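You operate a simulated robot arm through the tools that you are given. There is no shell and no other tool.

You run a simulated two-armed robot. Do the job below in one go: nothing can be reset, and whatever is moved stays where it is left.

Task
Fill the oil tank to the COLD line from the tall beaker.
Fine: tank cap off on the gearbox deck, back on at the end; beaker back where it stood. Set down upright: tall beaker.
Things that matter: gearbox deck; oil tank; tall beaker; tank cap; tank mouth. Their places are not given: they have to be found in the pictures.

It is judged by the outcome, as a careful person would: the job done as asked, and still so three seconds after it is handed in. It fails if anything else is knocked over, pushed out of place, dropped, spilled or broken. A push-on lid holds only when it is set on centred and level and pressed home; a screw cap is set on level and turned clockwise until tight.

Robot
Two 7-joint arms with fingered hands on one trunk that stands fixed in place. Base frame: the origin is at the foot of the trunk, x ahead of it, y to its left, z up. Readings come in mm, degrees, newtons and seconds.
The left shoulder is at [60, 177, 925], the right one opposite. Payload 4 kg a hand.
Tool frame (each hand has its own): the origin (TCP) lies between the finger pads and is the grasp point; the fingertips stand 37 mm ahead of it; z points along the fingers, y is the line along which they close. The gripper opens to 124 mm. The gripper's body begins 43 mm behind the TCP. The gripper is a hand of 3 fingers: y runs from the thumb to the fingers, the wrist lies at [-15, -108, -202] in the tool frame, and closing takes about 1.5 s.
Orientation is that of the tool frame in the base frame, as a unit quaternion [x, y, z, w]. With the fingers straight down and the wrist toward the robot, the tool's x, y and z point along [0, 1, 0], [1, 0, 0] and [0, 0, -1] of the base frame.

Tools
- The arms move only by the tool move_arm. It takes "left_plan", "right_plan" or both (then of equal length, played together; a hand with none holds still); each is a list of rows, each a list of 2 entries, a list of its own where there are three numbers: the shift along the tool's x, y, z in units of 50 mm (1.0 is 50 mm), then the turn, a rotation vector about the tool's x, y, z in units of 6 degrees (1.0 is 6 degrees). In form: [[[x, y, z], [rx, ry, rz]], ...]. A call has 1 to 20 rows; each row shifts and turns the commanded pose from where the row before left it, along the tool's axes as they then stand. "left_gripper" and "right_gripper" are, for a hand that has rows, the gripper command, from -1 (fully open) to 1 (shut), values between in proportion, set as the call begins (left out, the last holds). A call with a number of a shift or a turn outside -1 to 1 is refused whole. A row lasts 0.2 s, in which the tool goes at most 50 mm and 8.6 degrees; a call with a longer step from one row to the next is refused whole, and so is a gripper value outside its range. A pose out of reach is approached as far as the arm can. The call stops where the force on the tool passes 50 N (or 10 N more than at its start, if that is more) or the arm is blocked; 0.2 s more then pass. The fingers move at their own pace (about 72 mm/s each) and stop on an object; they squeeze with about 23 N. The grip force told is the motor's: it shows also when the fingers shut on nothing. Time passes only in rows, and 0.2 s behind the last, so rows that do not move let the fingers close. The reply holds the time, the measured pose of the TCP, the force on the tool along the base axes, the opening and the grip force, in the units named above and with some noise, with the torque about the TCP (base axes, N m) and any sound that the robot's microphone picked up.
- Cameras (640 x 400 px; columns grow to the right, rows downward): "scene" is now at [58.9, 31, 1585.1]; the picture's right is [0.40, -0.92, 0.00], its down [-0.55, -0.24, -0.80] and it looks along [0.74, 0.32, -0.60] (base axes); focal length 328 px, centre (320, 200). "left" rides on the left gripper at [-64, -76, -137] in its tool frame; the picture's right is [-0.84, -0.26, 0.48], its down [0.48, -0.76, 0.43] and it looks along [0.26, 0.60, 0.76] (tool axes); focal length 256 px, centre (320, 200). "right" rides on the right gripper at [64, -76, -136] in its tool frame; the picture's right is [-0.84, 0.26, -0.48], its down [-0.48, -0.76, 0.43] and it looks along [-0.26, 0.60, 0.76] (tool axes); focal length 256 px, centre (320, 200).
- camera(camera): a new picture of that camera. It takes no simulated time.
- raise_lower(by): slides the trunk up (or, below 0, down) by that many mm; the arms and the scene camera ride with it, the base frame stays. It gives what a move gives, with no picture.
- set_fingers(index, middle, thumb_bend, thumb_turn, hand): sets how far each is bent, from 0 (flat) to 1 (curled in); at 0.3 the hand is open as for a grip, at 0.7 the pads meet at the TCP. One left out holds its place. A second passes; each finger stops where it meets its share of the squeeze, and holds until it gets a number again. A gripper value or a shape takes the hand back. It gives what a move gives, with no picture; readings hold the bend of each and the force on the fingers (four entries, about 0 where the hand has none), thumb and palm. thumb_turn goes from beside the hand (0) to across from the fingers (1), as for a grip.
- hand_shape(shape, hand): the hand has 3 fingers and takes this shape, open, in about a second: jaw (thumb against the fingers, like two jaws); tri (thumb and two fingers); tip (a fingertip pinch); poke (one finger out to press); point (the index stretched); flat (the hand flat); cup (the hand cupped); fist (a fist). The gripper value then closes the fingers along that shape, each until it touches; the sizes above hold for jaw. It gives what a move gives, with no picture.
- head_to(pan, tilt): turns the head with the scene camera to pan (to the left, within 86 degrees either way) and tilt (down, from -29 to 69), counted from straight ahead of the robot. It gives what a move gives.
- measure_at(camera, pixels): for up to 12 pixels [column, row] of the newest picture of that camera ("zoom" is the newest enlarged one), the place [x, y, z] in the base frame of the surface seen there, good to about 3 mm, but the place of the scene camera against the robot may be out by one fixed shift of up to 12 mm in any direction. It takes no simulated time.
- inspect(camera, box): a new picture of the part [left, top, right, bottom] of that camera's present view, enlarged. It takes no simulated time.
- finish_job(): hands the job in; it is judged then, once.

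Leave the grippers open and the arms clear of the work at the hand-in unless told otherwise.

The tools are called after "Call:" as a command line: name --argument value ..., lists and objects as JSON in quotes. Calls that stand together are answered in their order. move_arm: Moves the arms, as the interface text tells. Its arguments: {"type":"object","properties":{"left_plan":{"type":"array","items":{"type":"array"}},"left_gripper":{"type":"number"},"right_plan":{"type":"array","items":{"type":"array"}},"right_gripper":{"type":"number"}},"required":[]} The other tools are called the same way: raise_lower (by) slides the trunk up or down; hand_shape (shape, hand) gives the hand a shape; set_fingers (index, middle, thumb_bend, thumb_turn, hand) moves the fingers one by one; head_to (pan, tilt) turns the head that bears the scene camera; camera (camera) takes a picture; measure_at (camera, pixels) gives the place of the surface under pixels of a picture; inspect (camera, box) takes an enlarged picture of a part of a camera's view; finish_job () hands the job in.

At the start:

```text
time_s: 0.0
left_tcp_pos: [459.1, 551.0, 1364.0]
left_tcp_rot: [0.707, 0.707, 0.0, 0.0]
left_contact_force: [-0.5, 0.2, 0.8]
left_torque: [0.02, 0.0, 0.03]
left_finger_gap: 123.6
left_grip_force: 0.1
left_shape: jaw
left_bend: [0.3, 0.3, 0.3, 0.98]
left_finger forces: [0.0, 0.2, 0.1, 0.1, 0.0, 0.0]
right_tcp_pos: [431.0, 86.4, 1399.3]
right_tcp_rot: [0.707, 0.707, 0.0, -0.001]
right_contact_force: [-0.8, -0.4, 0.6]
right_torque: [0.01, 0.02, 0.01]
right_finger_gap: 123.4
right_grip_force: 0.1
right_shape: jaw
right_bend: [0.3, 0.3, 0.3, 0.98]
right_finger forces: [0.1, 0.0, 0.1, 0.0, 0.1, 0.0]
trunk travel left (down, up): [-450.0, 140.0]
head pan, tilt: [23.5, 36.6]
```

scene: 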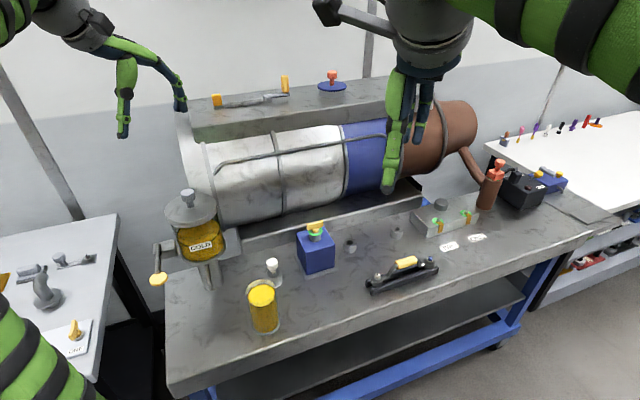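
right: 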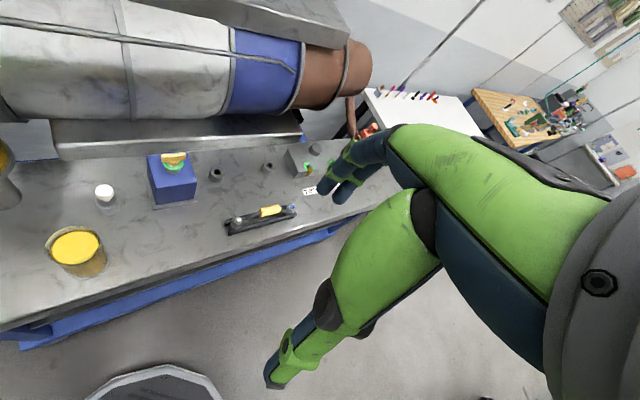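
left: 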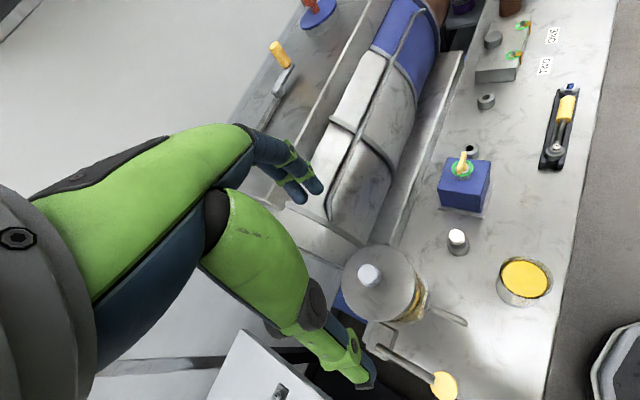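

I see an oil tank marked COLD at about (200,235) in the scene picture and a beaker with yellow oil at (263,308). First I enlarge the tank and the beaker.

Call:
inspect --camera "scene" --box '[140, 170, 260, 300]'

Call:
inspect --camera "scene" --box '[220, 220, 360, 350]'

Call:
inspect --camera "left" --box '[320, 200, 580, 400]'

```text
3.08 times, centred on (200, 235) of scene
```

zoom: 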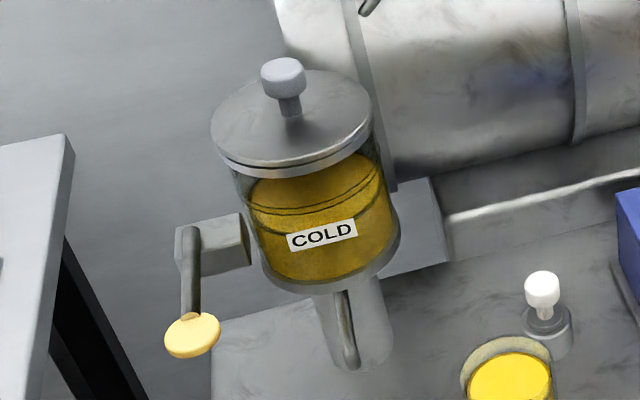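

```text
3.08 times, centred on (290, 285) of scene
```

zoom: 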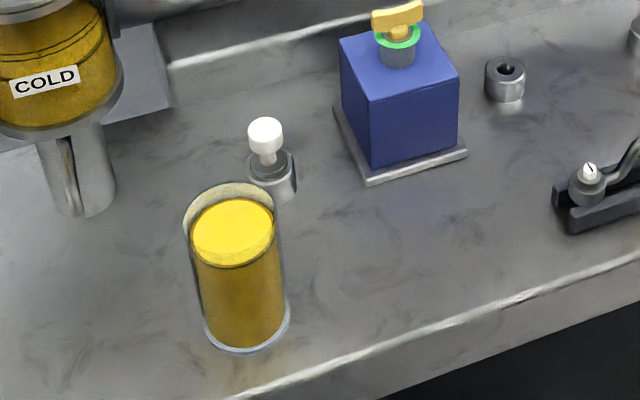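

```text
2.00 times, centred on (450, 300) of left
```

zoom: 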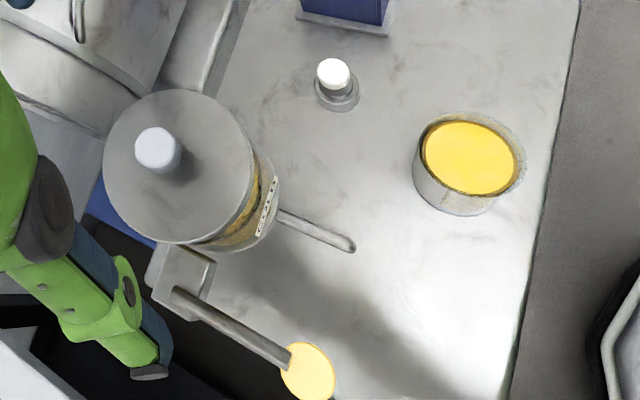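

Next I look closer at the tank's level lines and its lid, and at the flat surfaces, to learn what the "gearbox deck" is.

Call:
inspect --camera "scene" --box '[165, 185, 235, 260]'

Call:
inspect --camera "scene" --box '[180, 60, 420, 200]'

Call:
inspect --camera "scene" --box '[330, 130, 600, 310]'

Call:
inspect --camera "scene" --box '[0, 200, 180, 400]'

```text
5.33 times, centred on (200, 222) of scene
```

zoom: 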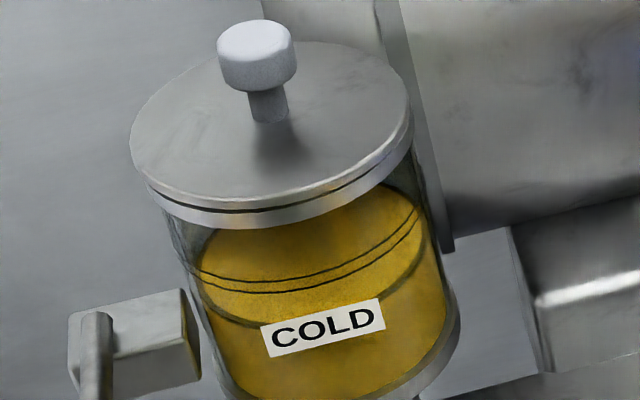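

```text
2.67 times, centred on (300, 130) of scene
```

zoom: 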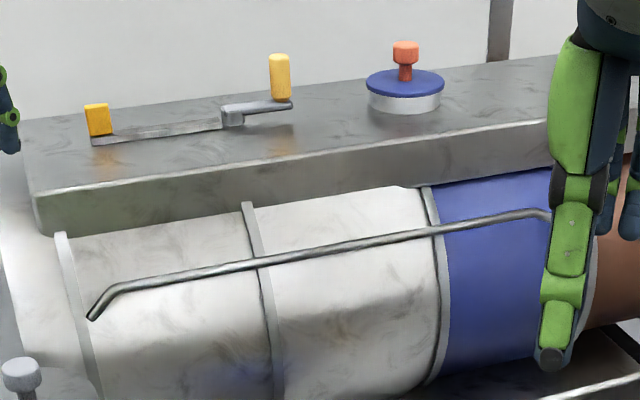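

```text
2.22 times, centred on (465, 220) of scene
```

zoom: 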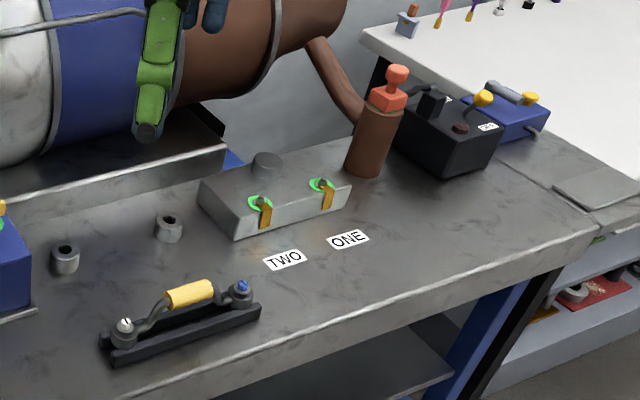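

```text
2.00 times, centred on (90, 300) of scene
```

zoom: 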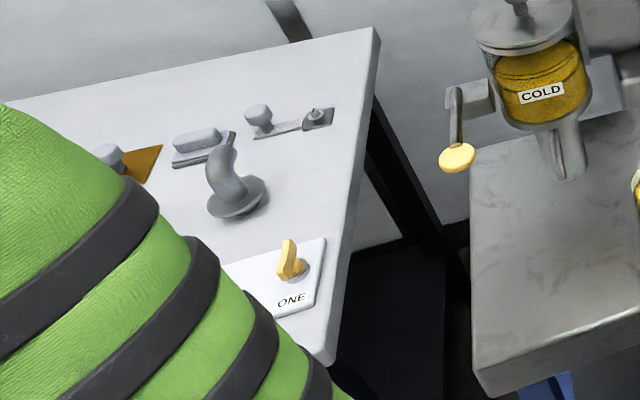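

The tank shows two thin rings above the COLD label, and the oil's front edge seems to run below them. I measure places on the tank, lid, lines and oil in a new zoom of the tank.

Call:
inspect --camera "scene" --box '[165, 185, 235, 260]'

Call:
measure_at --camera "zoom" --pixels '[[257, 35], [268, 110], [160, 140], [290, 200], [390, 80], [290, 225], [260, 280], [262, 291], [230, 315], [325, 327], [300, 250], [270, 55]]'

Call:
measure_at --camera "scene" --pixels '[[262, 296], [262, 328], [250, 290], [275, 288], [262, 285], [230, 330], [300, 300], [208, 285], [240, 100], [330, 85], [200, 120], [350, 100]]'

```text
5.33 times, centred on (200, 222) of scene
```

zoom: 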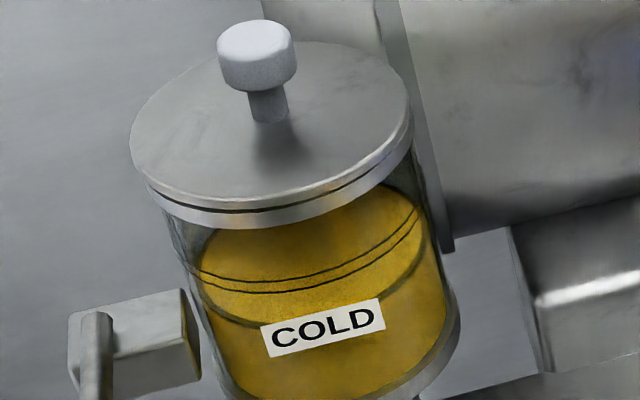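

```text
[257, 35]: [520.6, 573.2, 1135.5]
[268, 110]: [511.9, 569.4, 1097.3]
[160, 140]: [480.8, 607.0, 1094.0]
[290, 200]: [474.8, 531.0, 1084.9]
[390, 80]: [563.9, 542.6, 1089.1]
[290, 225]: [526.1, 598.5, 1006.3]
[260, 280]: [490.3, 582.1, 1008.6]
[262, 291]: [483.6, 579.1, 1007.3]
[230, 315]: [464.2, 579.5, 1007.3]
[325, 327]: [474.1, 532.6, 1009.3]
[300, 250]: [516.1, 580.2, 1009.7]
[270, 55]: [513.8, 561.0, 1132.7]
```

```text
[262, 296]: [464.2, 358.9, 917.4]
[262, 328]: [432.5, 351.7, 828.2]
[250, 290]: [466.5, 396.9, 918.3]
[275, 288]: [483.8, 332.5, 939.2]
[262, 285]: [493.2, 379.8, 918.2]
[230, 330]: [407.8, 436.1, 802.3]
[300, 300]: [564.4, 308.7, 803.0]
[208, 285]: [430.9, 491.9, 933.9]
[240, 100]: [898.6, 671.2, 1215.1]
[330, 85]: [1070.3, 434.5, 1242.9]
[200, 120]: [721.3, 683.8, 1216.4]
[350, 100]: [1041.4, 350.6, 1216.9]
```

The readings put the oil at z≈1008 and the bench top at z≈803. The two rings work out at about z 1036–1041 on the glass. I turn the head toward the tank and upper deck for a wider look at what is around.

Call:
head_to --pan 45 --tilt 33

Call:
camera --camera "scene"

```text
time_s: 0.8
left_tcp_pos: [460.0, 550.9, 1364.6]
left_tcp_rot: [0.707, 0.707, 0.0, 0.0]
left_contact_force: [-0.2, 0.5, 0.0]
left_torque: [-0.02, 0.04, 0.02]
left_finger_gap: 123.6
left_grip_force: 0.1
left_shape: jaw
left_bend: [0.3, 0.3, 0.3, 0.98]
left_finger forces: [0.0, 0.1, 0.0, 0.1, 0.0, 0.1]
right_tcp_pos: [431.1, 87.5, 1399.0]
right_tcp_rot: [0.707, 0.707, 0.0, 0.0]
right_contact_force: [0.3, -0.6, -0.3]
right_torque: [0.01, 0.01, 0.03]
right_finger_gap: 123.5
right_grip_force: 0.1
right_shape: jaw
right_bend: [0.3, 0.3, 0.3, 0.98]
right_finger forces: [0.1, 0.1, 0.1, 0.0, 0.0, 0.0]
trunk travel left (down, up): [-450.0, 140.0]
head pan, tilt: [45.0, 33.0]
```

```text
taken
```

scene: 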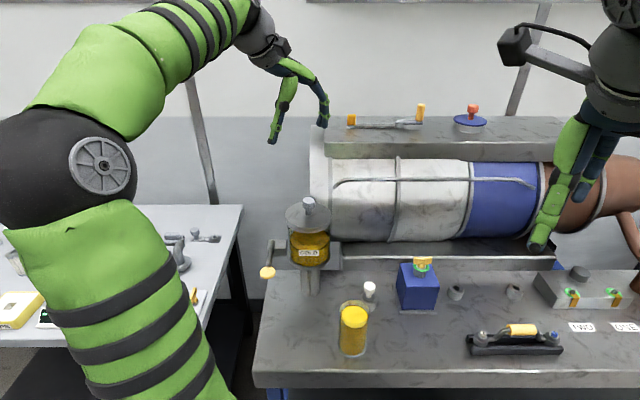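

The bench lies turned about 45° to the robot, and the bench top at z≈803 is the surface the gear train stands on, so I take it as the deck. Now I measure the lid, knob and beaker with the left hand camera, which does not have the scene camera's fixed shift.

Call:
inspect --camera "left" --box '[330, 230, 490, 330]'

Call:
measure_at --camera "left" --pixels '[[368, 275], [370, 272], [345, 282], [380, 248], [408, 290], [365, 318], [378, 290], [525, 278], [500, 278], [550, 278], [525, 262], [524, 303]]'

```text
4.00 times, centred on (410, 280) of left
```

zoom: 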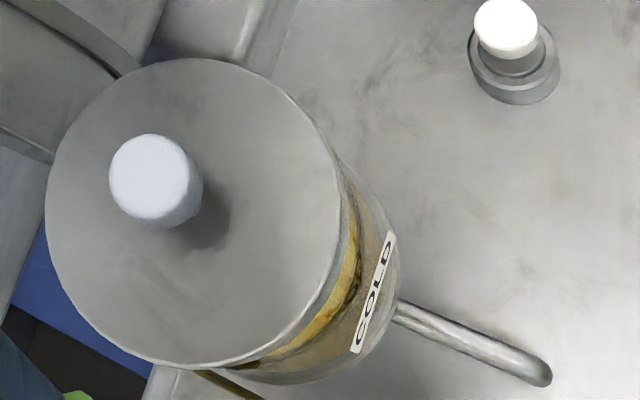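

```text
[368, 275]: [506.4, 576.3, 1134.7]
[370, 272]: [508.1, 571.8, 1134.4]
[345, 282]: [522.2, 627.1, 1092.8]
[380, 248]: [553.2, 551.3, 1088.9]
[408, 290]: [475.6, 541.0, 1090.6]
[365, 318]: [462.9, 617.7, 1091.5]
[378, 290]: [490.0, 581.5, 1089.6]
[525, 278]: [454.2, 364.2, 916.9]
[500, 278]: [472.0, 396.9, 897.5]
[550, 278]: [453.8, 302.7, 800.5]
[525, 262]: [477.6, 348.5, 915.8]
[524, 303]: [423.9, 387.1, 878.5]
```

The lid disc runs from about column 45 to 342 and row 58 to 368 in the zoom. I measure its edge and the knob's edge to get their centres.

Call:
measure_at --camera "zoom" --pixels '[[52, 205], [335, 215], [195, 65], [190, 358], [90, 100], [300, 110], [90, 310], [300, 320], [114, 180], [190, 170], [150, 140], [145, 212]]'

Call:
inspect --camera "left" --box '[470, 230, 570, 330]'

```text
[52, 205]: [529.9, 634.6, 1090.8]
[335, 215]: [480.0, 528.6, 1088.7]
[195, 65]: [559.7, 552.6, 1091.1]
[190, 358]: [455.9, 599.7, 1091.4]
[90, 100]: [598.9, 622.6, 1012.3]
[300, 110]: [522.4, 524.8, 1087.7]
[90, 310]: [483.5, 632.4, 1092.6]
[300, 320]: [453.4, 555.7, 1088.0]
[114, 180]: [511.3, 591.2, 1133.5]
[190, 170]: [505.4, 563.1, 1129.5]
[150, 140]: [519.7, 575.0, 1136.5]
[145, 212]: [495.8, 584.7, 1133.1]
```

```text
4.00 times, centred on (520, 280) of left
```

zoom: 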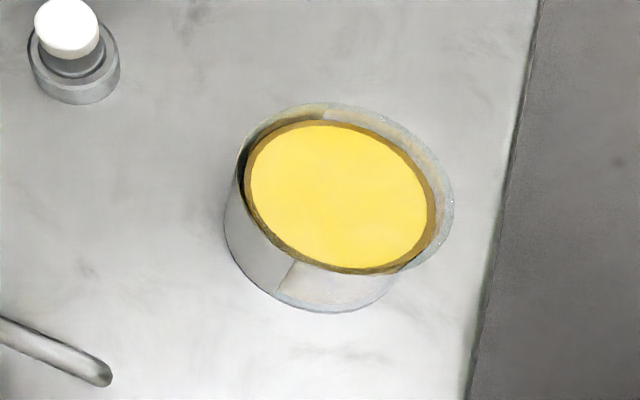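

The beaker's oil ellipse spans about (248,180) to (430,215) in this zoom and its rim sits a little outside. I measure the beaker rim, oil edge and foot, then check it against the scene camera.

Call:
measure_at --camera "zoom" --pixels '[[252, 185], [425, 215], [325, 130], [350, 260], [380, 120], [445, 200], [450, 215], [300, 108], [335, 311], [226, 235], [290, 300], [340, 195]]'

Call:
inspect --camera "scene" --box '[310, 270, 400, 370]'

```text
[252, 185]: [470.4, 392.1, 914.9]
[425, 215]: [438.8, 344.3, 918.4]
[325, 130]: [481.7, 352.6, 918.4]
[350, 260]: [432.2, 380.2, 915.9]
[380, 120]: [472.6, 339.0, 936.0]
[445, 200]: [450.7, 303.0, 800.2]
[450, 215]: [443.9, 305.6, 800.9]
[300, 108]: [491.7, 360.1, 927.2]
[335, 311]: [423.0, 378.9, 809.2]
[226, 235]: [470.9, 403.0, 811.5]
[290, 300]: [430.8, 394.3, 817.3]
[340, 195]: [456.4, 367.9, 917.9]
```

```text
4.00 times, centred on (355, 320) of scene
```

zoom: 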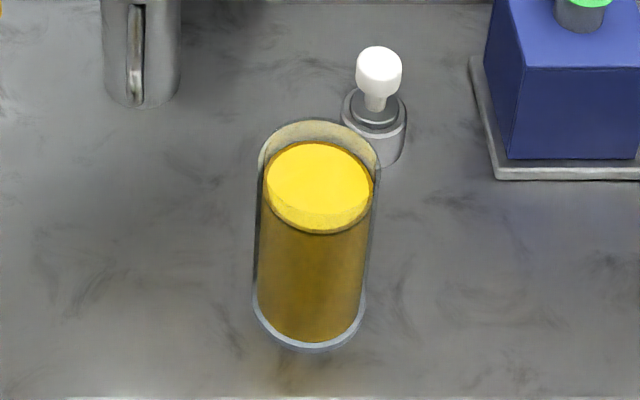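

The scene camera reads about (+9,-11,0) off the hand camera, so I trust the hand camera: lid centre (507,578), knob top z≈1134, beaker axis (456,367), oil at z 917, rim at about 938. Before bringing the left hand over the knob I check how close the drum and upper deck come.

Call:
measure_at --camera "scene" --pixels '[[320, 160], [322, 200], [335, 150], [360, 170], [330, 140], [340, 135], [312, 150], [335, 258], [275, 250], [268, 272], [309, 203], [319, 219]]'

Call:
inspect --camera "scene" --box '[250, 130, 390, 300]'

```text
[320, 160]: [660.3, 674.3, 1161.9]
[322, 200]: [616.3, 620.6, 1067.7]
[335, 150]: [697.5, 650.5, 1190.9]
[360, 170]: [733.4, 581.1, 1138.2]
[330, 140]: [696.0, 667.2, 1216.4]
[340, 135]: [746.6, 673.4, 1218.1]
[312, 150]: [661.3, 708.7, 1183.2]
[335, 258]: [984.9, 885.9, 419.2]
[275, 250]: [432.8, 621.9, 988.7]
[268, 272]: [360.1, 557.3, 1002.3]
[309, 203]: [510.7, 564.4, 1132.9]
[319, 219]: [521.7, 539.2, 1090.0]
```

```text
2.35 times, centred on (320, 215) of scene
```

zoom: 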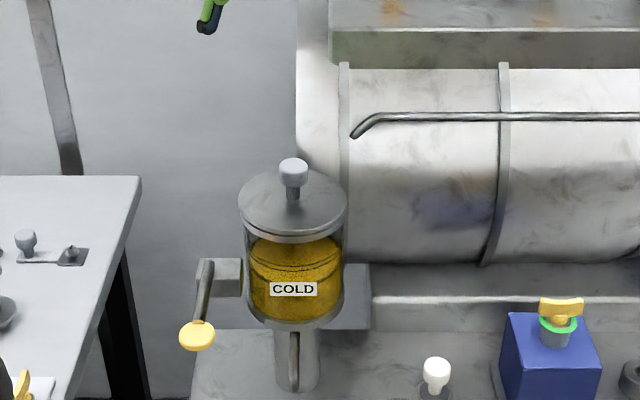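

The drum and the upper deck are 150 mm or more beyond the knob, so there is room. I move the left hand, open and pointing down, to above the knob with the TCP at about (507.5, 578.5, 1180).

Call:
move_arm --left_plan '[[[0.11, 0.19, 0.74], [0, 0, 0]], [[0.11, 0.19, 0.74], [0, 0, 0]], [[0.11, 0.19, 0.74], [0, 0, 0]], [[0.11, 0.19, 0.74], [0, 0, 0]], [[0.11, 0.19, 0.72], [0, 0, 0]], [[0, 0, 0], [0, 0, 0]]]' --left_gripper -1

Call:
camera --camera "left"

Call:
inspect --camera "scene" --box '[220, 80, 420, 240]'

```text
time_s: 2.2
left_tcp_pos: [508.1, 580.4, 1181.1]
left_tcp_rot: [0.707, 0.707, 0.0, 0.0]
left_contact_force: [0.7, 0.9, 0.1]
left_torque: [0.01, 0.0, 0.0]
left_finger_gap: 123.6
left_grip_force: 0.1
left_shape: jaw
left_bend: [0.3, 0.3, 0.3, 0.98]
left_finger forces: [0.0, 0.0, 0.1, 0.0, 0.1, 0.0]
right_tcp_pos: [430.9, 86.2, 1399.6]
right_tcp_rot: [0.707, 0.707, 0.0, 0.0]
right_contact_force: [0.4, 0.7, 0.1]
right_torque: [0.0, -0.02, 0.0]
right_finger_gap: 123.6
right_grip_force: 0.0
right_shape: jaw
right_bend: [0.3, 0.3, 0.3, 0.98]
right_finger forces: [0.0, 0.0, 0.1, 0.1, 0.0, 0.1]
trunk travel left (down, up): [-450.0, 140.0]
head pan, tilt: [45.0, 33.0]
```

```text
taken
```

left: 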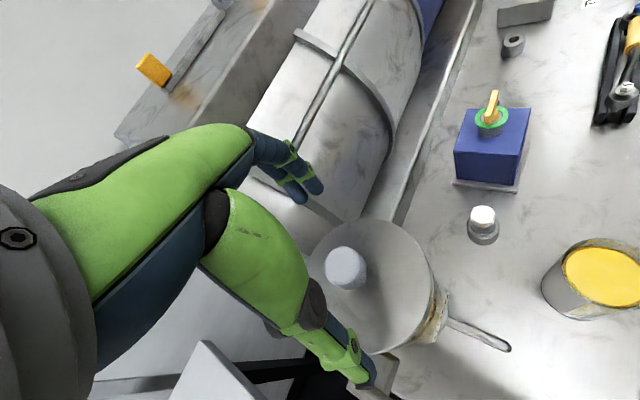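

```text
2.50 times, centred on (320, 160) of scene
```

zoom: 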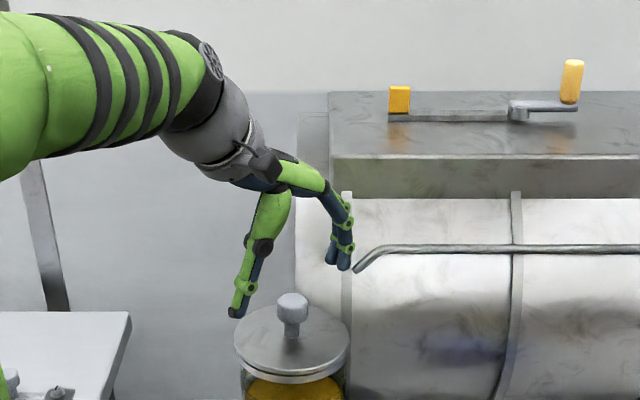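

The hand stands over the knob with thumb near and fingers beyond. I measure the knob and lid again from here for a finer position.

Call:
inspect --camera "left" --box '[300, 210, 460, 370]'

Call:
measure_at --camera "left" --pixels '[[345, 266], [330, 262], [358, 262], [345, 250], [340, 283], [427, 270], [372, 224], [395, 345], [410, 240], [420, 310], [350, 330], [365, 280]]'

```text
2.50 times, centred on (380, 290) of left
```

zoom: 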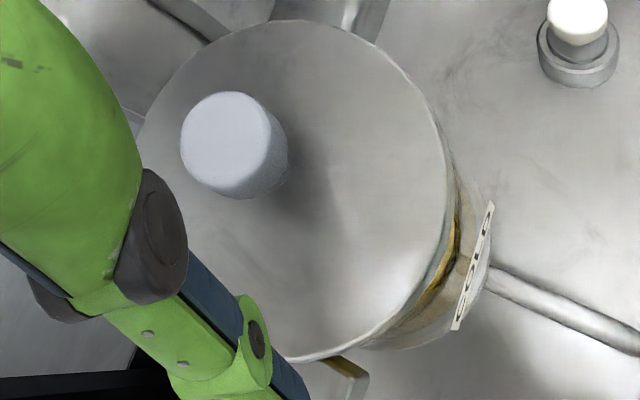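

```text
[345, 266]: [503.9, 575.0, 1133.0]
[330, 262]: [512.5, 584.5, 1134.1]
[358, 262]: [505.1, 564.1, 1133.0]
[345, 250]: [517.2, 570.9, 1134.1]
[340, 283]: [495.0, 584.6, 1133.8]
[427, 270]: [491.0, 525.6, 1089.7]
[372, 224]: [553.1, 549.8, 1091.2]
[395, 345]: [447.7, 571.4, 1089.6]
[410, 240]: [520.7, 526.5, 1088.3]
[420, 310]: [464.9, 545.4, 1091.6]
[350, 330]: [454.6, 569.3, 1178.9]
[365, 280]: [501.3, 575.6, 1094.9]
```

The knob centre reads about (506,577.5) with its top at z≈1134 and the lid at 1091. I lower by 46 mm so the tips stop about 7 mm above the lid, keeping the gripper open.

Call:
move_arm --left_plan '[[[-0.02, -0.015, 0.3], [0, 0, 0]], [[-0.02, -0.015, 0.3], [0, 0, 0]], [[0, 0, 0.2], [0, 0, 0]], [[0, 0, 0.12], [0, 0, 0]], [[0, 0, 0], [0, 0, 0]]]'

Call:
inspect --camera "scene" --box '[260, 130, 360, 240]'

Call:
camera --camera "left"

```text
time_s: 3.5
left_tcp_pos: [505.3, 578.0, 1134.8]
left_tcp_rot: [0.707, 0.707, 0.0, 0.0]
left_contact_force: [0.7, 0.5, 0.4]
left_torque: [0.01, -0.02, 0.02]
left_finger_gap: 123.7
left_grip_force: 0.1
left_shape: jaw
left_bend: [0.3, 0.3, 0.3, 0.98]
left_finger forces: [0.0, 0.0, 0.1, 0.0, 0.0, 0.0]
right_tcp_pos: [431.4, 86.4, 1400.7]
right_tcp_rot: [0.707, 0.708, 0.0, 0.0]
right_contact_force: [0.3, -0.6, -0.2]
right_torque: [-0.01, 0.01, 0.0]
right_finger_gap: 123.6
right_grip_force: 0.2
right_shape: jaw
right_bend: [0.3, 0.3, 0.3, 0.98]
right_finger forces: [0.0, 0.0, 0.0, 0.1, 0.0, 0.0]
trunk travel left (down, up): [-450.0, 140.0]
head pan, tilt: [45.0, 33.0]
```

```text
3.64 times, centred on (310, 185) of scene
```

zoom: 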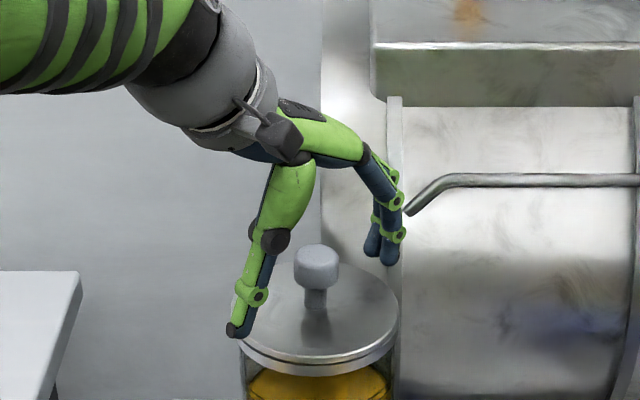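

```text
taken
```

left: 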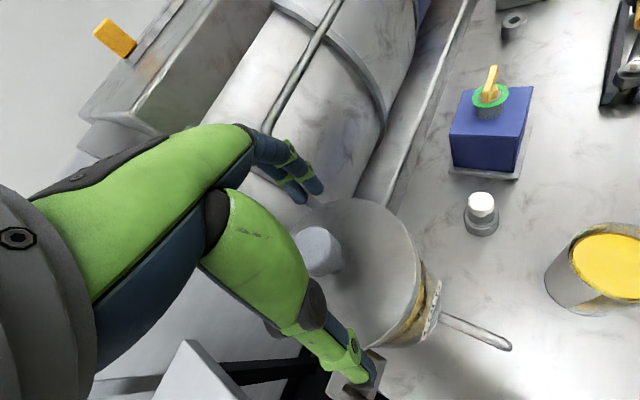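

The tips straddle the knob and clear the lid. I close the left gripper on the knob, waiting in place.

Call:
move_arm --left_plan '[[[0, 0, 0], [0, 0, 0]], [[0, 0, 0], [0, 0, 0]], [[0, 0, 0], [0, 0, 0]], [[0, 0, 0], [0, 0, 0]], [[0, 0, 0], [0, 0, 0]], [[0, 0, 0], [0, 0, 0]], [[0, 0, 0], [0, 0, 0]], [[0, 0, 0], [0, 0, 0]]]' --left_gripper 1

Call:
inspect --camera "scene" --box '[260, 130, 360, 240]'

Call:
camera --camera "left"

```text
time_s: 5.2
left_tcp_pos: [504.2, 578.5, 1135.0]
left_tcp_rot: [0.707, 0.707, 0.0, -0.001]
left_contact_force: [-2.0, -0.7, 5.2]
left_torque: [-0.03, -0.2, -0.03]
left_finger_gap: 29.7
left_grip_force: 22.9
left_shape: jaw
left_bend: [0.6, 0.63, 0.6, 1.0]
left_finger forces: [12.6, 6.4, 0.0, 0.0, 27.6, 0.0]
right_tcp_pos: [431.4, 87.3, 1402.0]
right_tcp_rot: [0.707, 0.707, -0.001, 0.0]
right_contact_force: [-0.6, 0.4, 0.0]
right_torque: [0.0, 0.01, 0.02]
right_finger_gap: 123.6
right_grip_force: 0.0
right_shape: jaw
right_bend: [0.3, 0.3, 0.3, 0.98]
right_finger forces: [0.1, 0.0, 0.1, 0.1, 0.0, 0.0]
trunk travel left (down, up): [-450.0, 140.0]
head pan, tilt: [45.0, 33.0]
```

```text
3.64 times, centred on (310, 185) of scene
```

zoom: 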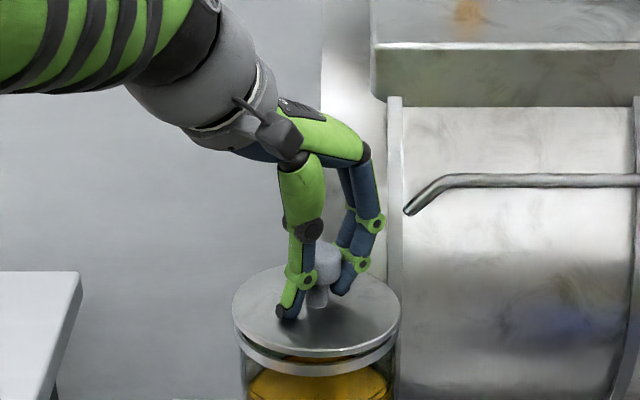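

```text
taken
```

left: 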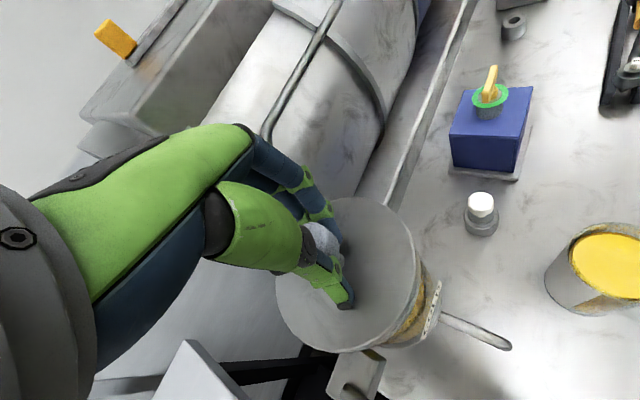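

The knob is held with 23 N at a gap of 30 mm. I lift gently by 10 mm to learn whether the lid comes straight off or must be unscrewed.

Call:
move_arm --left_plan '[[[0, 0, -0.04], [0, 0, 0]], [[0, 0, -0.04], [0, 0, 0]], [[0, 0, -0.06], [0, 0, 0]], [[0, 0, -0.06], [0, 0, 0]], [[0, 0, 0], [0, 0, 0]]]'

Call:
inspect --camera "scene" --box '[260, 150, 360, 270]'

```text
time_s: 6.5
left_tcp_pos: [506.8, 577.0, 1145.4]
left_tcp_rot: [0.707, 0.707, -0.001, 0.001]
left_contact_force: [-0.5, 0.0, -0.5]
left_torque: [0.01, -0.02, 0.04]
left_finger_gap: 28.6
left_grip_force: 23.2
left_shape: jaw
left_bend: [0.6, 0.63, 0.61, 1.0]
left_finger forces: [15.4, 8.9, 0.0, 0.1, 26.1, 0.0]
right_tcp_pos: [431.1, 87.7, 1399.8]
right_tcp_rot: [0.707, 0.708, 0.0, 0.0]
right_contact_force: [0.2, 0.3, 0.7]
right_torque: [-0.02, 0.03, 0.01]
right_finger_gap: 123.4
right_grip_force: 0.1
right_shape: jaw
right_bend: [0.3, 0.3, 0.3, 0.98]
right_finger forces: [0.0, 0.1, 0.0, 0.0, 0.0, 0.0]
trunk travel left (down, up): [-450.0, 140.0]
head pan, tilt: [45.0, 33.0]
```

```text
3.33 times, centred on (310, 210) of scene
```

zoom: 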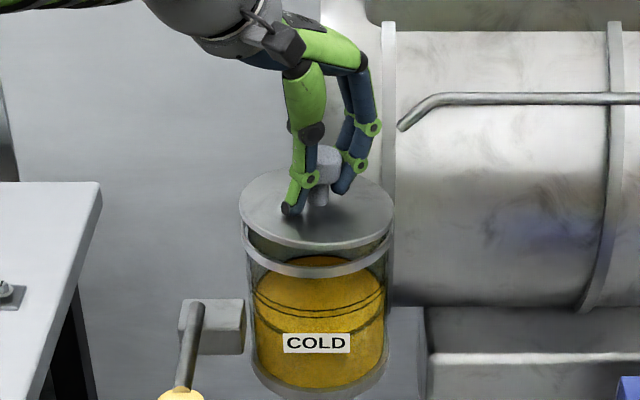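

The lid came straight off without turning and weighs little. I raise it 60 mm more and look at its underside profile and the mouth.

Call:
move_arm --left_plan '[[[0, 0, -0.3], [0, 0, 0]], [[0, 0, -0.3], [0, 0, 0]], [[0, 0, -0.3], [0, 0, 0]], [[0, 0, -0.3], [0, 0, 0]], [[0, 0, -0.3], [0, 0, 0]], [[0, 0, 0], [0, 0, 0]]]'

Call:
camera --camera "scene"

Call:
inspect --camera "scene" --box '[260, 140, 360, 260]'

Call:
camera --camera "left"

```text
time_s: 7.8
left_tcp_pos: [507.2, 576.0, 1220.5]
left_tcp_rot: [0.707, 0.708, 0.0, 0.0]
left_contact_force: [0.0, 0.4, -1.2]
left_torque: [0.03, 0.02, 0.0]
left_finger_gap: 28.4
left_grip_force: 22.9
left_shape: jaw
left_bend: [0.6, 0.63, 0.61, 1.0]
left_finger forces: [15.3, 8.8, 0.0, 0.0, 26.3, 0.0]
right_tcp_pos: [432.1, 87.1, 1399.6]
right_tcp_rot: [0.707, 0.707, 0.0, 0.0]
right_contact_force: [0.0, 0.8, 0.3]
right_torque: [0.0, -0.01, 0.03]
right_finger_gap: 123.6
right_grip_force: 0.0
right_shape: jaw
right_bend: [0.3, 0.3, 0.3, 0.98]
right_finger forces: [0.0, 0.0, 0.0, 0.0, 0.1, 0.0]
trunk travel left (down, up): [-450.0, 140.0]
head pan, tilt: [45.0, 33.0]
```

```text
taken
```

scene: 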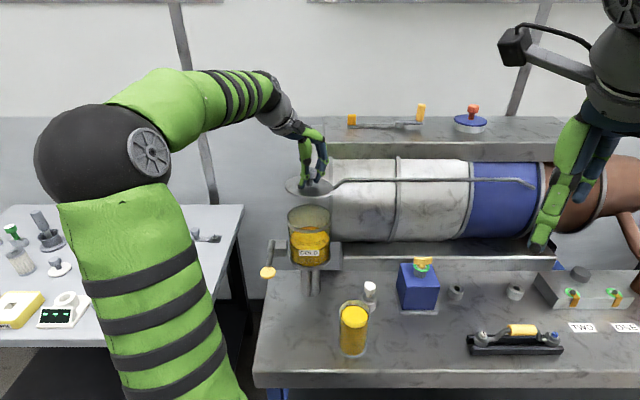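

```text
3.33 times, centred on (310, 200) of scene
```

zoom: 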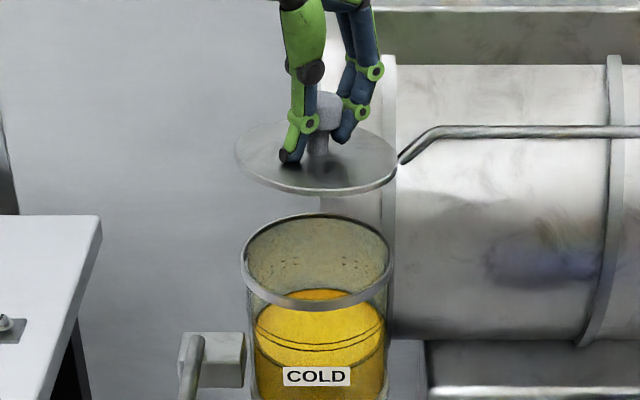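

```text
taken
```

left: 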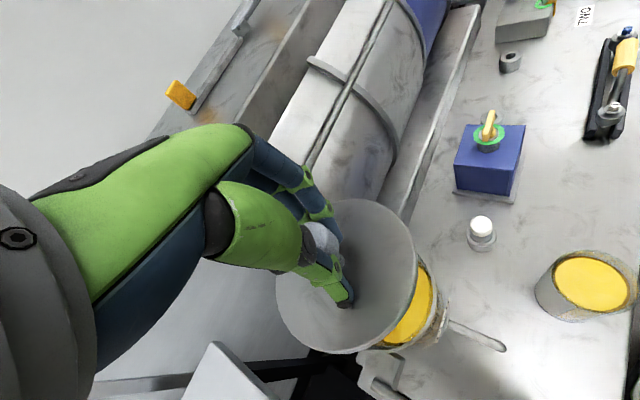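

The lid is a plain disc and the mouth is the whole open top of the glass tank. Now I measure free bench spots left and right of the beaker to set the lid down on.

Call:
measure_at --camera "scene" --pixels '[[300, 340], [262, 372], [280, 290], [320, 370], [295, 310], [425, 350], [400, 340], [440, 335], [430, 368], [310, 285], [462, 342], [395, 330]]'

Call:
measure_at --camera "left" --pixels '[[500, 345], [450, 322], [520, 370], [470, 370], [560, 370], [481, 240], [405, 320], [590, 285], [545, 330], [430, 390], [520, 240], [610, 215]]'

```text
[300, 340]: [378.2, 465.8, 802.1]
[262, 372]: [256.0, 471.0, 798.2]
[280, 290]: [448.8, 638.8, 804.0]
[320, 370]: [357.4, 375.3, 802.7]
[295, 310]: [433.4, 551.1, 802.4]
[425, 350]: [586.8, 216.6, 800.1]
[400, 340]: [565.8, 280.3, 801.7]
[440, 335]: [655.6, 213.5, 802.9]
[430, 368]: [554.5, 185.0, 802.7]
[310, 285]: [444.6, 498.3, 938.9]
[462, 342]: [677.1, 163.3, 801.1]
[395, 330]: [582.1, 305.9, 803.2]
```

```text
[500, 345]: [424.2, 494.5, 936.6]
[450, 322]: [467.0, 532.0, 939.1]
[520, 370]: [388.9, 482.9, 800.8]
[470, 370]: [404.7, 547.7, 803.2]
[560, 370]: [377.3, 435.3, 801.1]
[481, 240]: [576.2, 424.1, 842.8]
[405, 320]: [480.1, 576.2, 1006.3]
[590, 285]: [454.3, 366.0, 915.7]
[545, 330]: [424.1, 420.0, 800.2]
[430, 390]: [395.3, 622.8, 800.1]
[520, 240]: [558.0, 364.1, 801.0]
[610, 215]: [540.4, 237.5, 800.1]
```

Bench is at z≈801. The right-hand patch around (565,262) looks free. I check how near the blue box and the black tool holder come to it before choosing it.

Call:
measure_at --camera "scene" --pixels '[[400, 311], [437, 314], [400, 270], [437, 275], [470, 352], [475, 340], [400, 318], [436, 318], [360, 372], [450, 372], [420, 335], [500, 372]]'

Call:
inspect --camera "scene" --box '[320, 250, 500, 390]'

```text
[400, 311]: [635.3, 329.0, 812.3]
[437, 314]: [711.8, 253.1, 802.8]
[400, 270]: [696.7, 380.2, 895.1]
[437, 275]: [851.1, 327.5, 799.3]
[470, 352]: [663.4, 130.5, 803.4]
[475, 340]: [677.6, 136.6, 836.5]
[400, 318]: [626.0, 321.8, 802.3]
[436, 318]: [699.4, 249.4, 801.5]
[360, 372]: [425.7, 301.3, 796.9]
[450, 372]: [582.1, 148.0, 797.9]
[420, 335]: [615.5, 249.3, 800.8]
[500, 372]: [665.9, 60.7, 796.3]
```

```text
2.86 times, centred on (410, 320) of scene
```

zoom: 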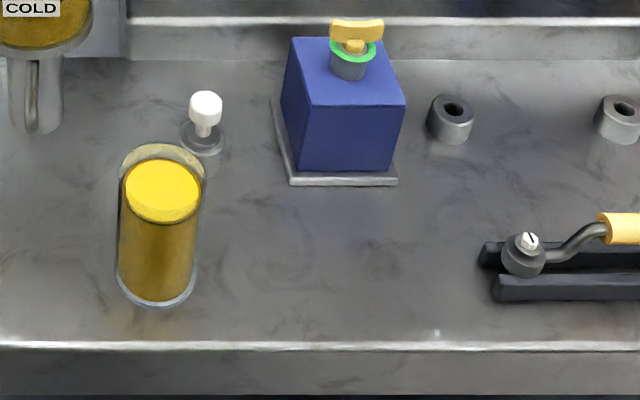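

The bench front runs at 45°, and a patch centred at true (567,269) leaves more than 25 mm on all sides between the beaker, blue box, holder and edge. I carry the lid there at height while the right arm moves aside by 250 mm.

Call:
move_arm --left_plan '[[[-0.614, 0.12, 0], [0, 0, 0]], [[-0.614, 0.12, 0], [0, 0, 0]], [[-0.614, 0.12, 0], [0, 0, 0]], [[-0.614, 0.12, 0.3], [0, 0, 0]], [[-0.614, 0.12, 0.3], [0, 0, 0]], [[-0.614, 0.12, 0.3], [0, 0, 0]], [[-0.614, 0.12, 0.4], [0, 0, 0]], [[-0.614, 0.12, 0.5], [0, 0, 0]], [[-0.614, 0.12, 0.5], [0, 0, 0]], [[-0.614, 0.12, 0.5], [0, 0, 0]], [[0, 0, 0], [0, 0, 0]]]' --right_plan '[[[-0.5, 0, 0], [0, 0, 0]], [[-0.5, 0, 0], [0, 0, 0]], [[-0.5, 0, 0], [0, 0, 0]], [[-0.5, 0, 0], [0, 0, 0]], [[-0.5, 0, 0], [0, 0, 0]], [[-0.5, 0, 0], [0, 0, 0]], [[-0.5, 0, 0], [0, 0, 0]], [[-0.5, 0, 0], [0, 0, 0]], [[-0.5, 0, 0], [0, 0, 0]], [[-0.5, 0, 0], [0, 0, 0]], [[0, 0, 0], [0, 0, 0]]]'

Call:
camera --camera "scene"

Call:
camera --camera "left"

```text
time_s: 10.2
left_tcp_pos: [565.2, 268.7, 1080.2]
left_tcp_rot: [0.707, 0.707, 0.0, 0.0]
left_contact_force: [-0.5, 0.5, -1.0]
left_torque: [-0.01, 0.0, -0.04]
left_finger_gap: 28.1
left_grip_force: 23.1
left_shape: jaw
left_bend: [0.6, 0.63, 0.61, 1.0]
left_finger forces: [15.4, 9.1, 0.1, 0.0, 26.5, 0.1]
right_tcp_pos: [431.4, -162.4, 1400.4]
right_tcp_rot: [0.707, 0.707, 0.0, 0.0]
right_contact_force: [-0.1, -0.5, 0.0]
right_torque: [0.04, 0.0, -0.01]
right_finger_gap: 123.5
right_grip_force: 0.0
right_shape: jaw
right_bend: [0.3, 0.3, 0.3, 0.98]
right_finger forces: [0.0, 0.0, 0.0, 0.1, 0.0, 0.0]
trunk travel left (down, up): [-450.0, 140.0]
head pan, tilt: [45.0, 33.0]
```

```text
taken
```

scene: 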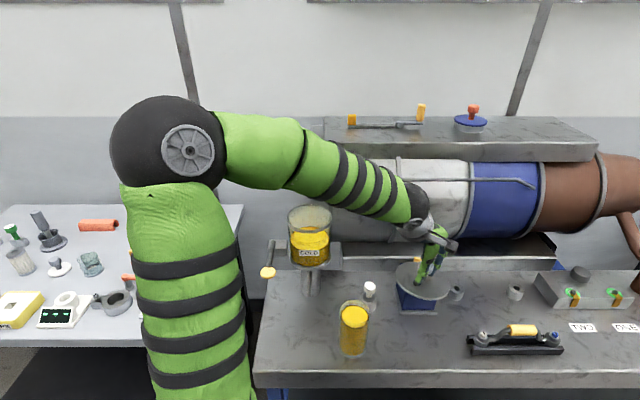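

```text
taken
```

left: 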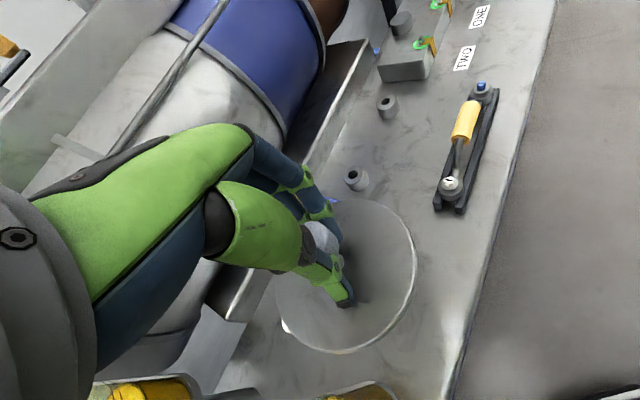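

The lid hangs over the free patch. I lower it to about 8 mm above the bench, slowing near the end.

Call:
move_arm --left_plan '[[[0, 0, 0.7], [0, 0, 0]], [[0, 0, 0.8], [0, 0, 0]], [[0, 0, 0.8], [0, 0, 0]], [[0, 0, 0.7], [0, 0, 0]], [[0, 0, 0.5], [0, 0, 0]], [[0, 0, 0.4], [0, 0, 0]], [[0, 0, 0.3], [0, 0, 0]], [[0, 0, 0.2], [0, 0, 0]], [[0, 0, 0], [0, 0, 0]]]'

Call:
inspect --camera "scene" --box '[320, 240, 500, 380]'

Call:
camera --camera "left"

```text
time_s: 12.2
left_tcp_pos: [565.4, 268.4, 860.3]
left_tcp_rot: [0.707, 0.707, 0.0, -0.001]
left_contact_force: [-1.1, -0.6, 3.0]
left_torque: [-0.03, -0.19, 0.0]
left_finger_gap: 28.1
left_grip_force: 23.3
left_shape: jaw
left_bend: [0.61, 0.63, 0.61, 1.0]
left_finger forces: [13.3, 7.4, 0.1, 0.0, 27.5, 0.0]
right_tcp_pos: [430.5, -163.9, 1400.7]
right_tcp_rot: [0.707, 0.707, 0.0, 0.0]
right_contact_force: [0.5, 0.7, 0.2]
right_torque: [0.0, 0.01, 0.03]
right_finger_gap: 123.5
right_grip_force: 0.0
right_shape: jaw
right_bend: [0.3, 0.3, 0.3, 0.98]
right_finger forces: [0.0, 0.0, 0.0, 0.1, 0.0, 0.0]
trunk travel left (down, up): [-450.0, 140.0]
head pan, tilt: [45.0, 33.0]
```

```text
2.86 times, centred on (410, 310) of scene
```

zoom: 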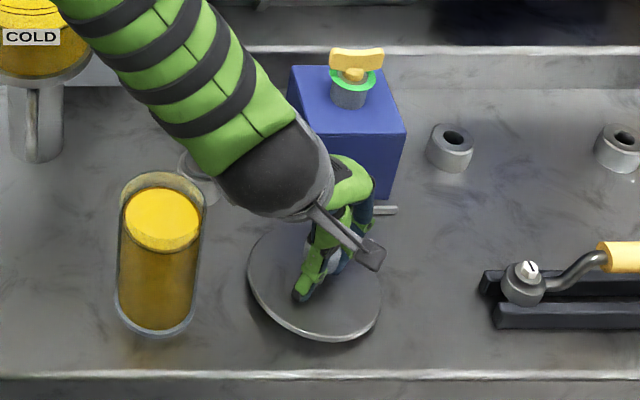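

```text
taken
```

left: 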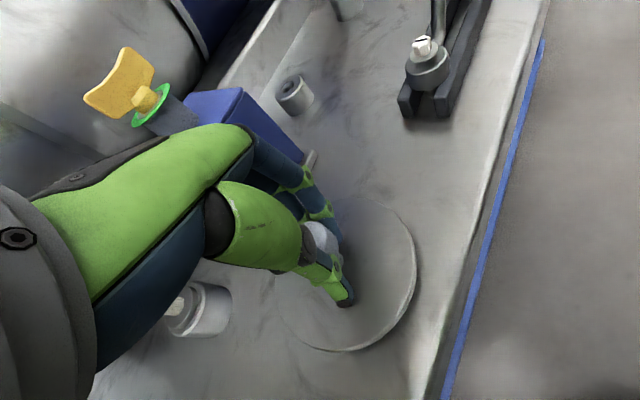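

The upward force rose to 3 N, so the lid seems to touch the bench already (a plug below the disc). I check the disc's height and level at several edge points.

Call:
measure_at --camera "zoom" --pixels '[[255, 260], [262, 290], [285, 318], [320, 330], [355, 322], [375, 290], [330, 310], [300, 325], [345, 300], [250, 275]]'

Call:
measure_at --camera "left" --pixels '[[400, 230], [410, 280], [380, 330], [330, 345], [290, 320], [375, 210], [360, 280], [440, 300]]'

```text
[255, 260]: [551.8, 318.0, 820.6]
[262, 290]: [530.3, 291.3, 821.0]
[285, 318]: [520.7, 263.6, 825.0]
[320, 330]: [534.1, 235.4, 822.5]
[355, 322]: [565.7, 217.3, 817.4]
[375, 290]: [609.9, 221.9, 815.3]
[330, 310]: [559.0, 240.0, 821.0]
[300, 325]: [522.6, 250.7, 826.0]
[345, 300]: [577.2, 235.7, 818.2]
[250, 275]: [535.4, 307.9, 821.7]
```

```text
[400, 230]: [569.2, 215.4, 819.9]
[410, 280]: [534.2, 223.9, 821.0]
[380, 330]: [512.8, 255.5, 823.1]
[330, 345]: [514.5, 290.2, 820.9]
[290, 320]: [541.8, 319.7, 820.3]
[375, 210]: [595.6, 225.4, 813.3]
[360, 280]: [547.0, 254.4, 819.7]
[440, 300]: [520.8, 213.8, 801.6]
```

The disc sits tilted about 5° (823 near, 815 far), its far side touching. I press down 4 mm in small steps to level it before releasing.

Call:
move_arm --left_plan '[[[0, 0, 0.03], [0, 0, 0]], [[0, 0, 0.03], [0, 0, 0]], [[0, 0, 0.03], [0, 0, 0]], [[0, 0, 0], [0, 0, 0]]]'

Call:
camera --camera "left"

Call:
measure_at --camera "left" --pixels '[[400, 230], [410, 280], [380, 330], [330, 345], [290, 320], [375, 210], [360, 280], [440, 300]]'

```text
time_s: 13.2
left_tcp_pos: [565.1, 270.0, 856.0]
left_tcp_rot: [0.707, 0.707, 0.0, 0.0]
left_contact_force: [-2.1, -0.9, 9.9]
left_torque: [0.01, -0.46, 0.02]
left_finger_gap: 28.3
left_grip_force: 23.5
left_shape: jaw
left_bend: [0.61, 0.63, 0.6, 1.0]
left_finger forces: [11.2, 9.5, 0.0, 0.0, 30.0, 0.0]
right_tcp_pos: [429.2, -163.7, 1401.3]
right_tcp_rot: [0.707, 0.707, 0.0, -0.001]
right_contact_force: [0.8, 0.9, 0.2]
right_torque: [0.01, 0.0, 0.02]
right_finger_gap: 123.7
right_grip_force: 0.1
right_shape: jaw
right_bend: [0.3, 0.3, 0.3, 0.98]
right_finger forces: [0.1, 0.0, 0.0, 0.0, 0.0, 0.0]
trunk travel left (down, up): [-450.0, 140.0]
head pan, tilt: [45.0, 33.0]
```

```text
taken
```

left: 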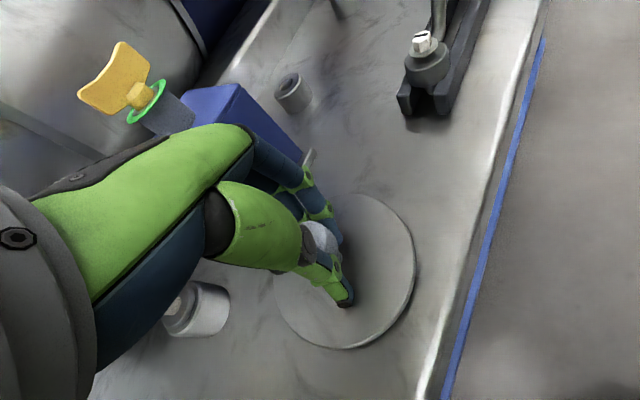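

```text
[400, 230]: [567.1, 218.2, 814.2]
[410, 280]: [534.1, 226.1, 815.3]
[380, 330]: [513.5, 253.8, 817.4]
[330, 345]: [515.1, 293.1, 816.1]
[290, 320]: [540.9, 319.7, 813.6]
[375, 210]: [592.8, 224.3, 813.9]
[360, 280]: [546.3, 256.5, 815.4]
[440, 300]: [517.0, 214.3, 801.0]
```

The disc is nearly level now (814–817). I open the fingers to about 75 mm.

Call:
move_arm --left_plan '[[[0, 0, 0], [0, 0, 0]], [[0, 0, 0], [0, 0, 0]], [[0, 0, 0], [0, 0, 0]], [[0, 0, 0], [0, 0, 0]], [[0, 0, 0], [0, 0, 0]]]' --left_gripper -0.2

Call:
camera --camera "left"

Call:
inspect --camera "scene" --box '[320, 240, 500, 380]'

```text
time_s: 14.4
left_tcp_pos: [565.3, 270.5, 854.9]
left_tcp_rot: [0.707, 0.707, 0.0, 0.0]
left_contact_force: [0.2, -0.7, -0.5]
left_torque: [-0.02, 0.0, 0.03]
left_finger_gap: 74.1
left_grip_force: 0.1
left_shape: jaw
left_bend: [0.38, 0.42, 0.53, 0.99]
left_finger forces: [0.0, 0.1, 0.1, 0.0, 0.1, 0.0]
right_tcp_pos: [430.5, -162.2, 1399.6]
right_tcp_rot: [0.707, 0.707, 0.0, 0.0]
right_contact_force: [-0.2, -0.1, -0.5]
right_torque: [0.01, -0.03, -0.01]
right_finger_gap: 123.8
right_grip_force: 0.1
right_shape: jaw
right_bend: [0.3, 0.3, 0.3, 0.98]
right_finger forces: [0.0, 0.1, 0.0, 0.0, 0.1, 0.0]
trunk travel left (down, up): [-450.0, 140.0]
head pan, tilt: [45.0, 33.0]
```

```text
taken
```

left: 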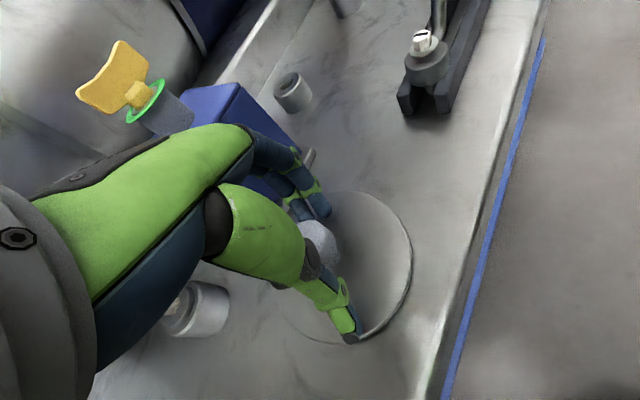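

```text
2.86 times, centred on (410, 310) of scene
```

zoom: 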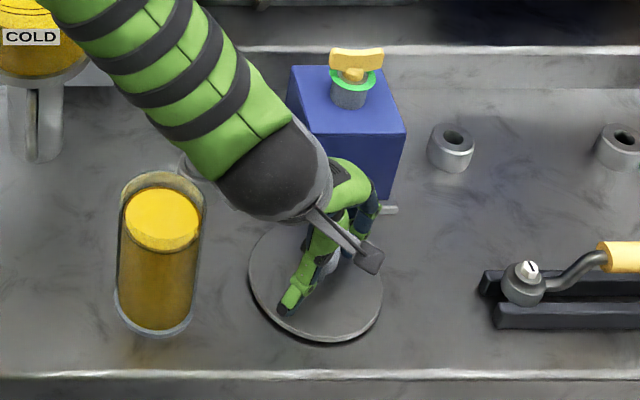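

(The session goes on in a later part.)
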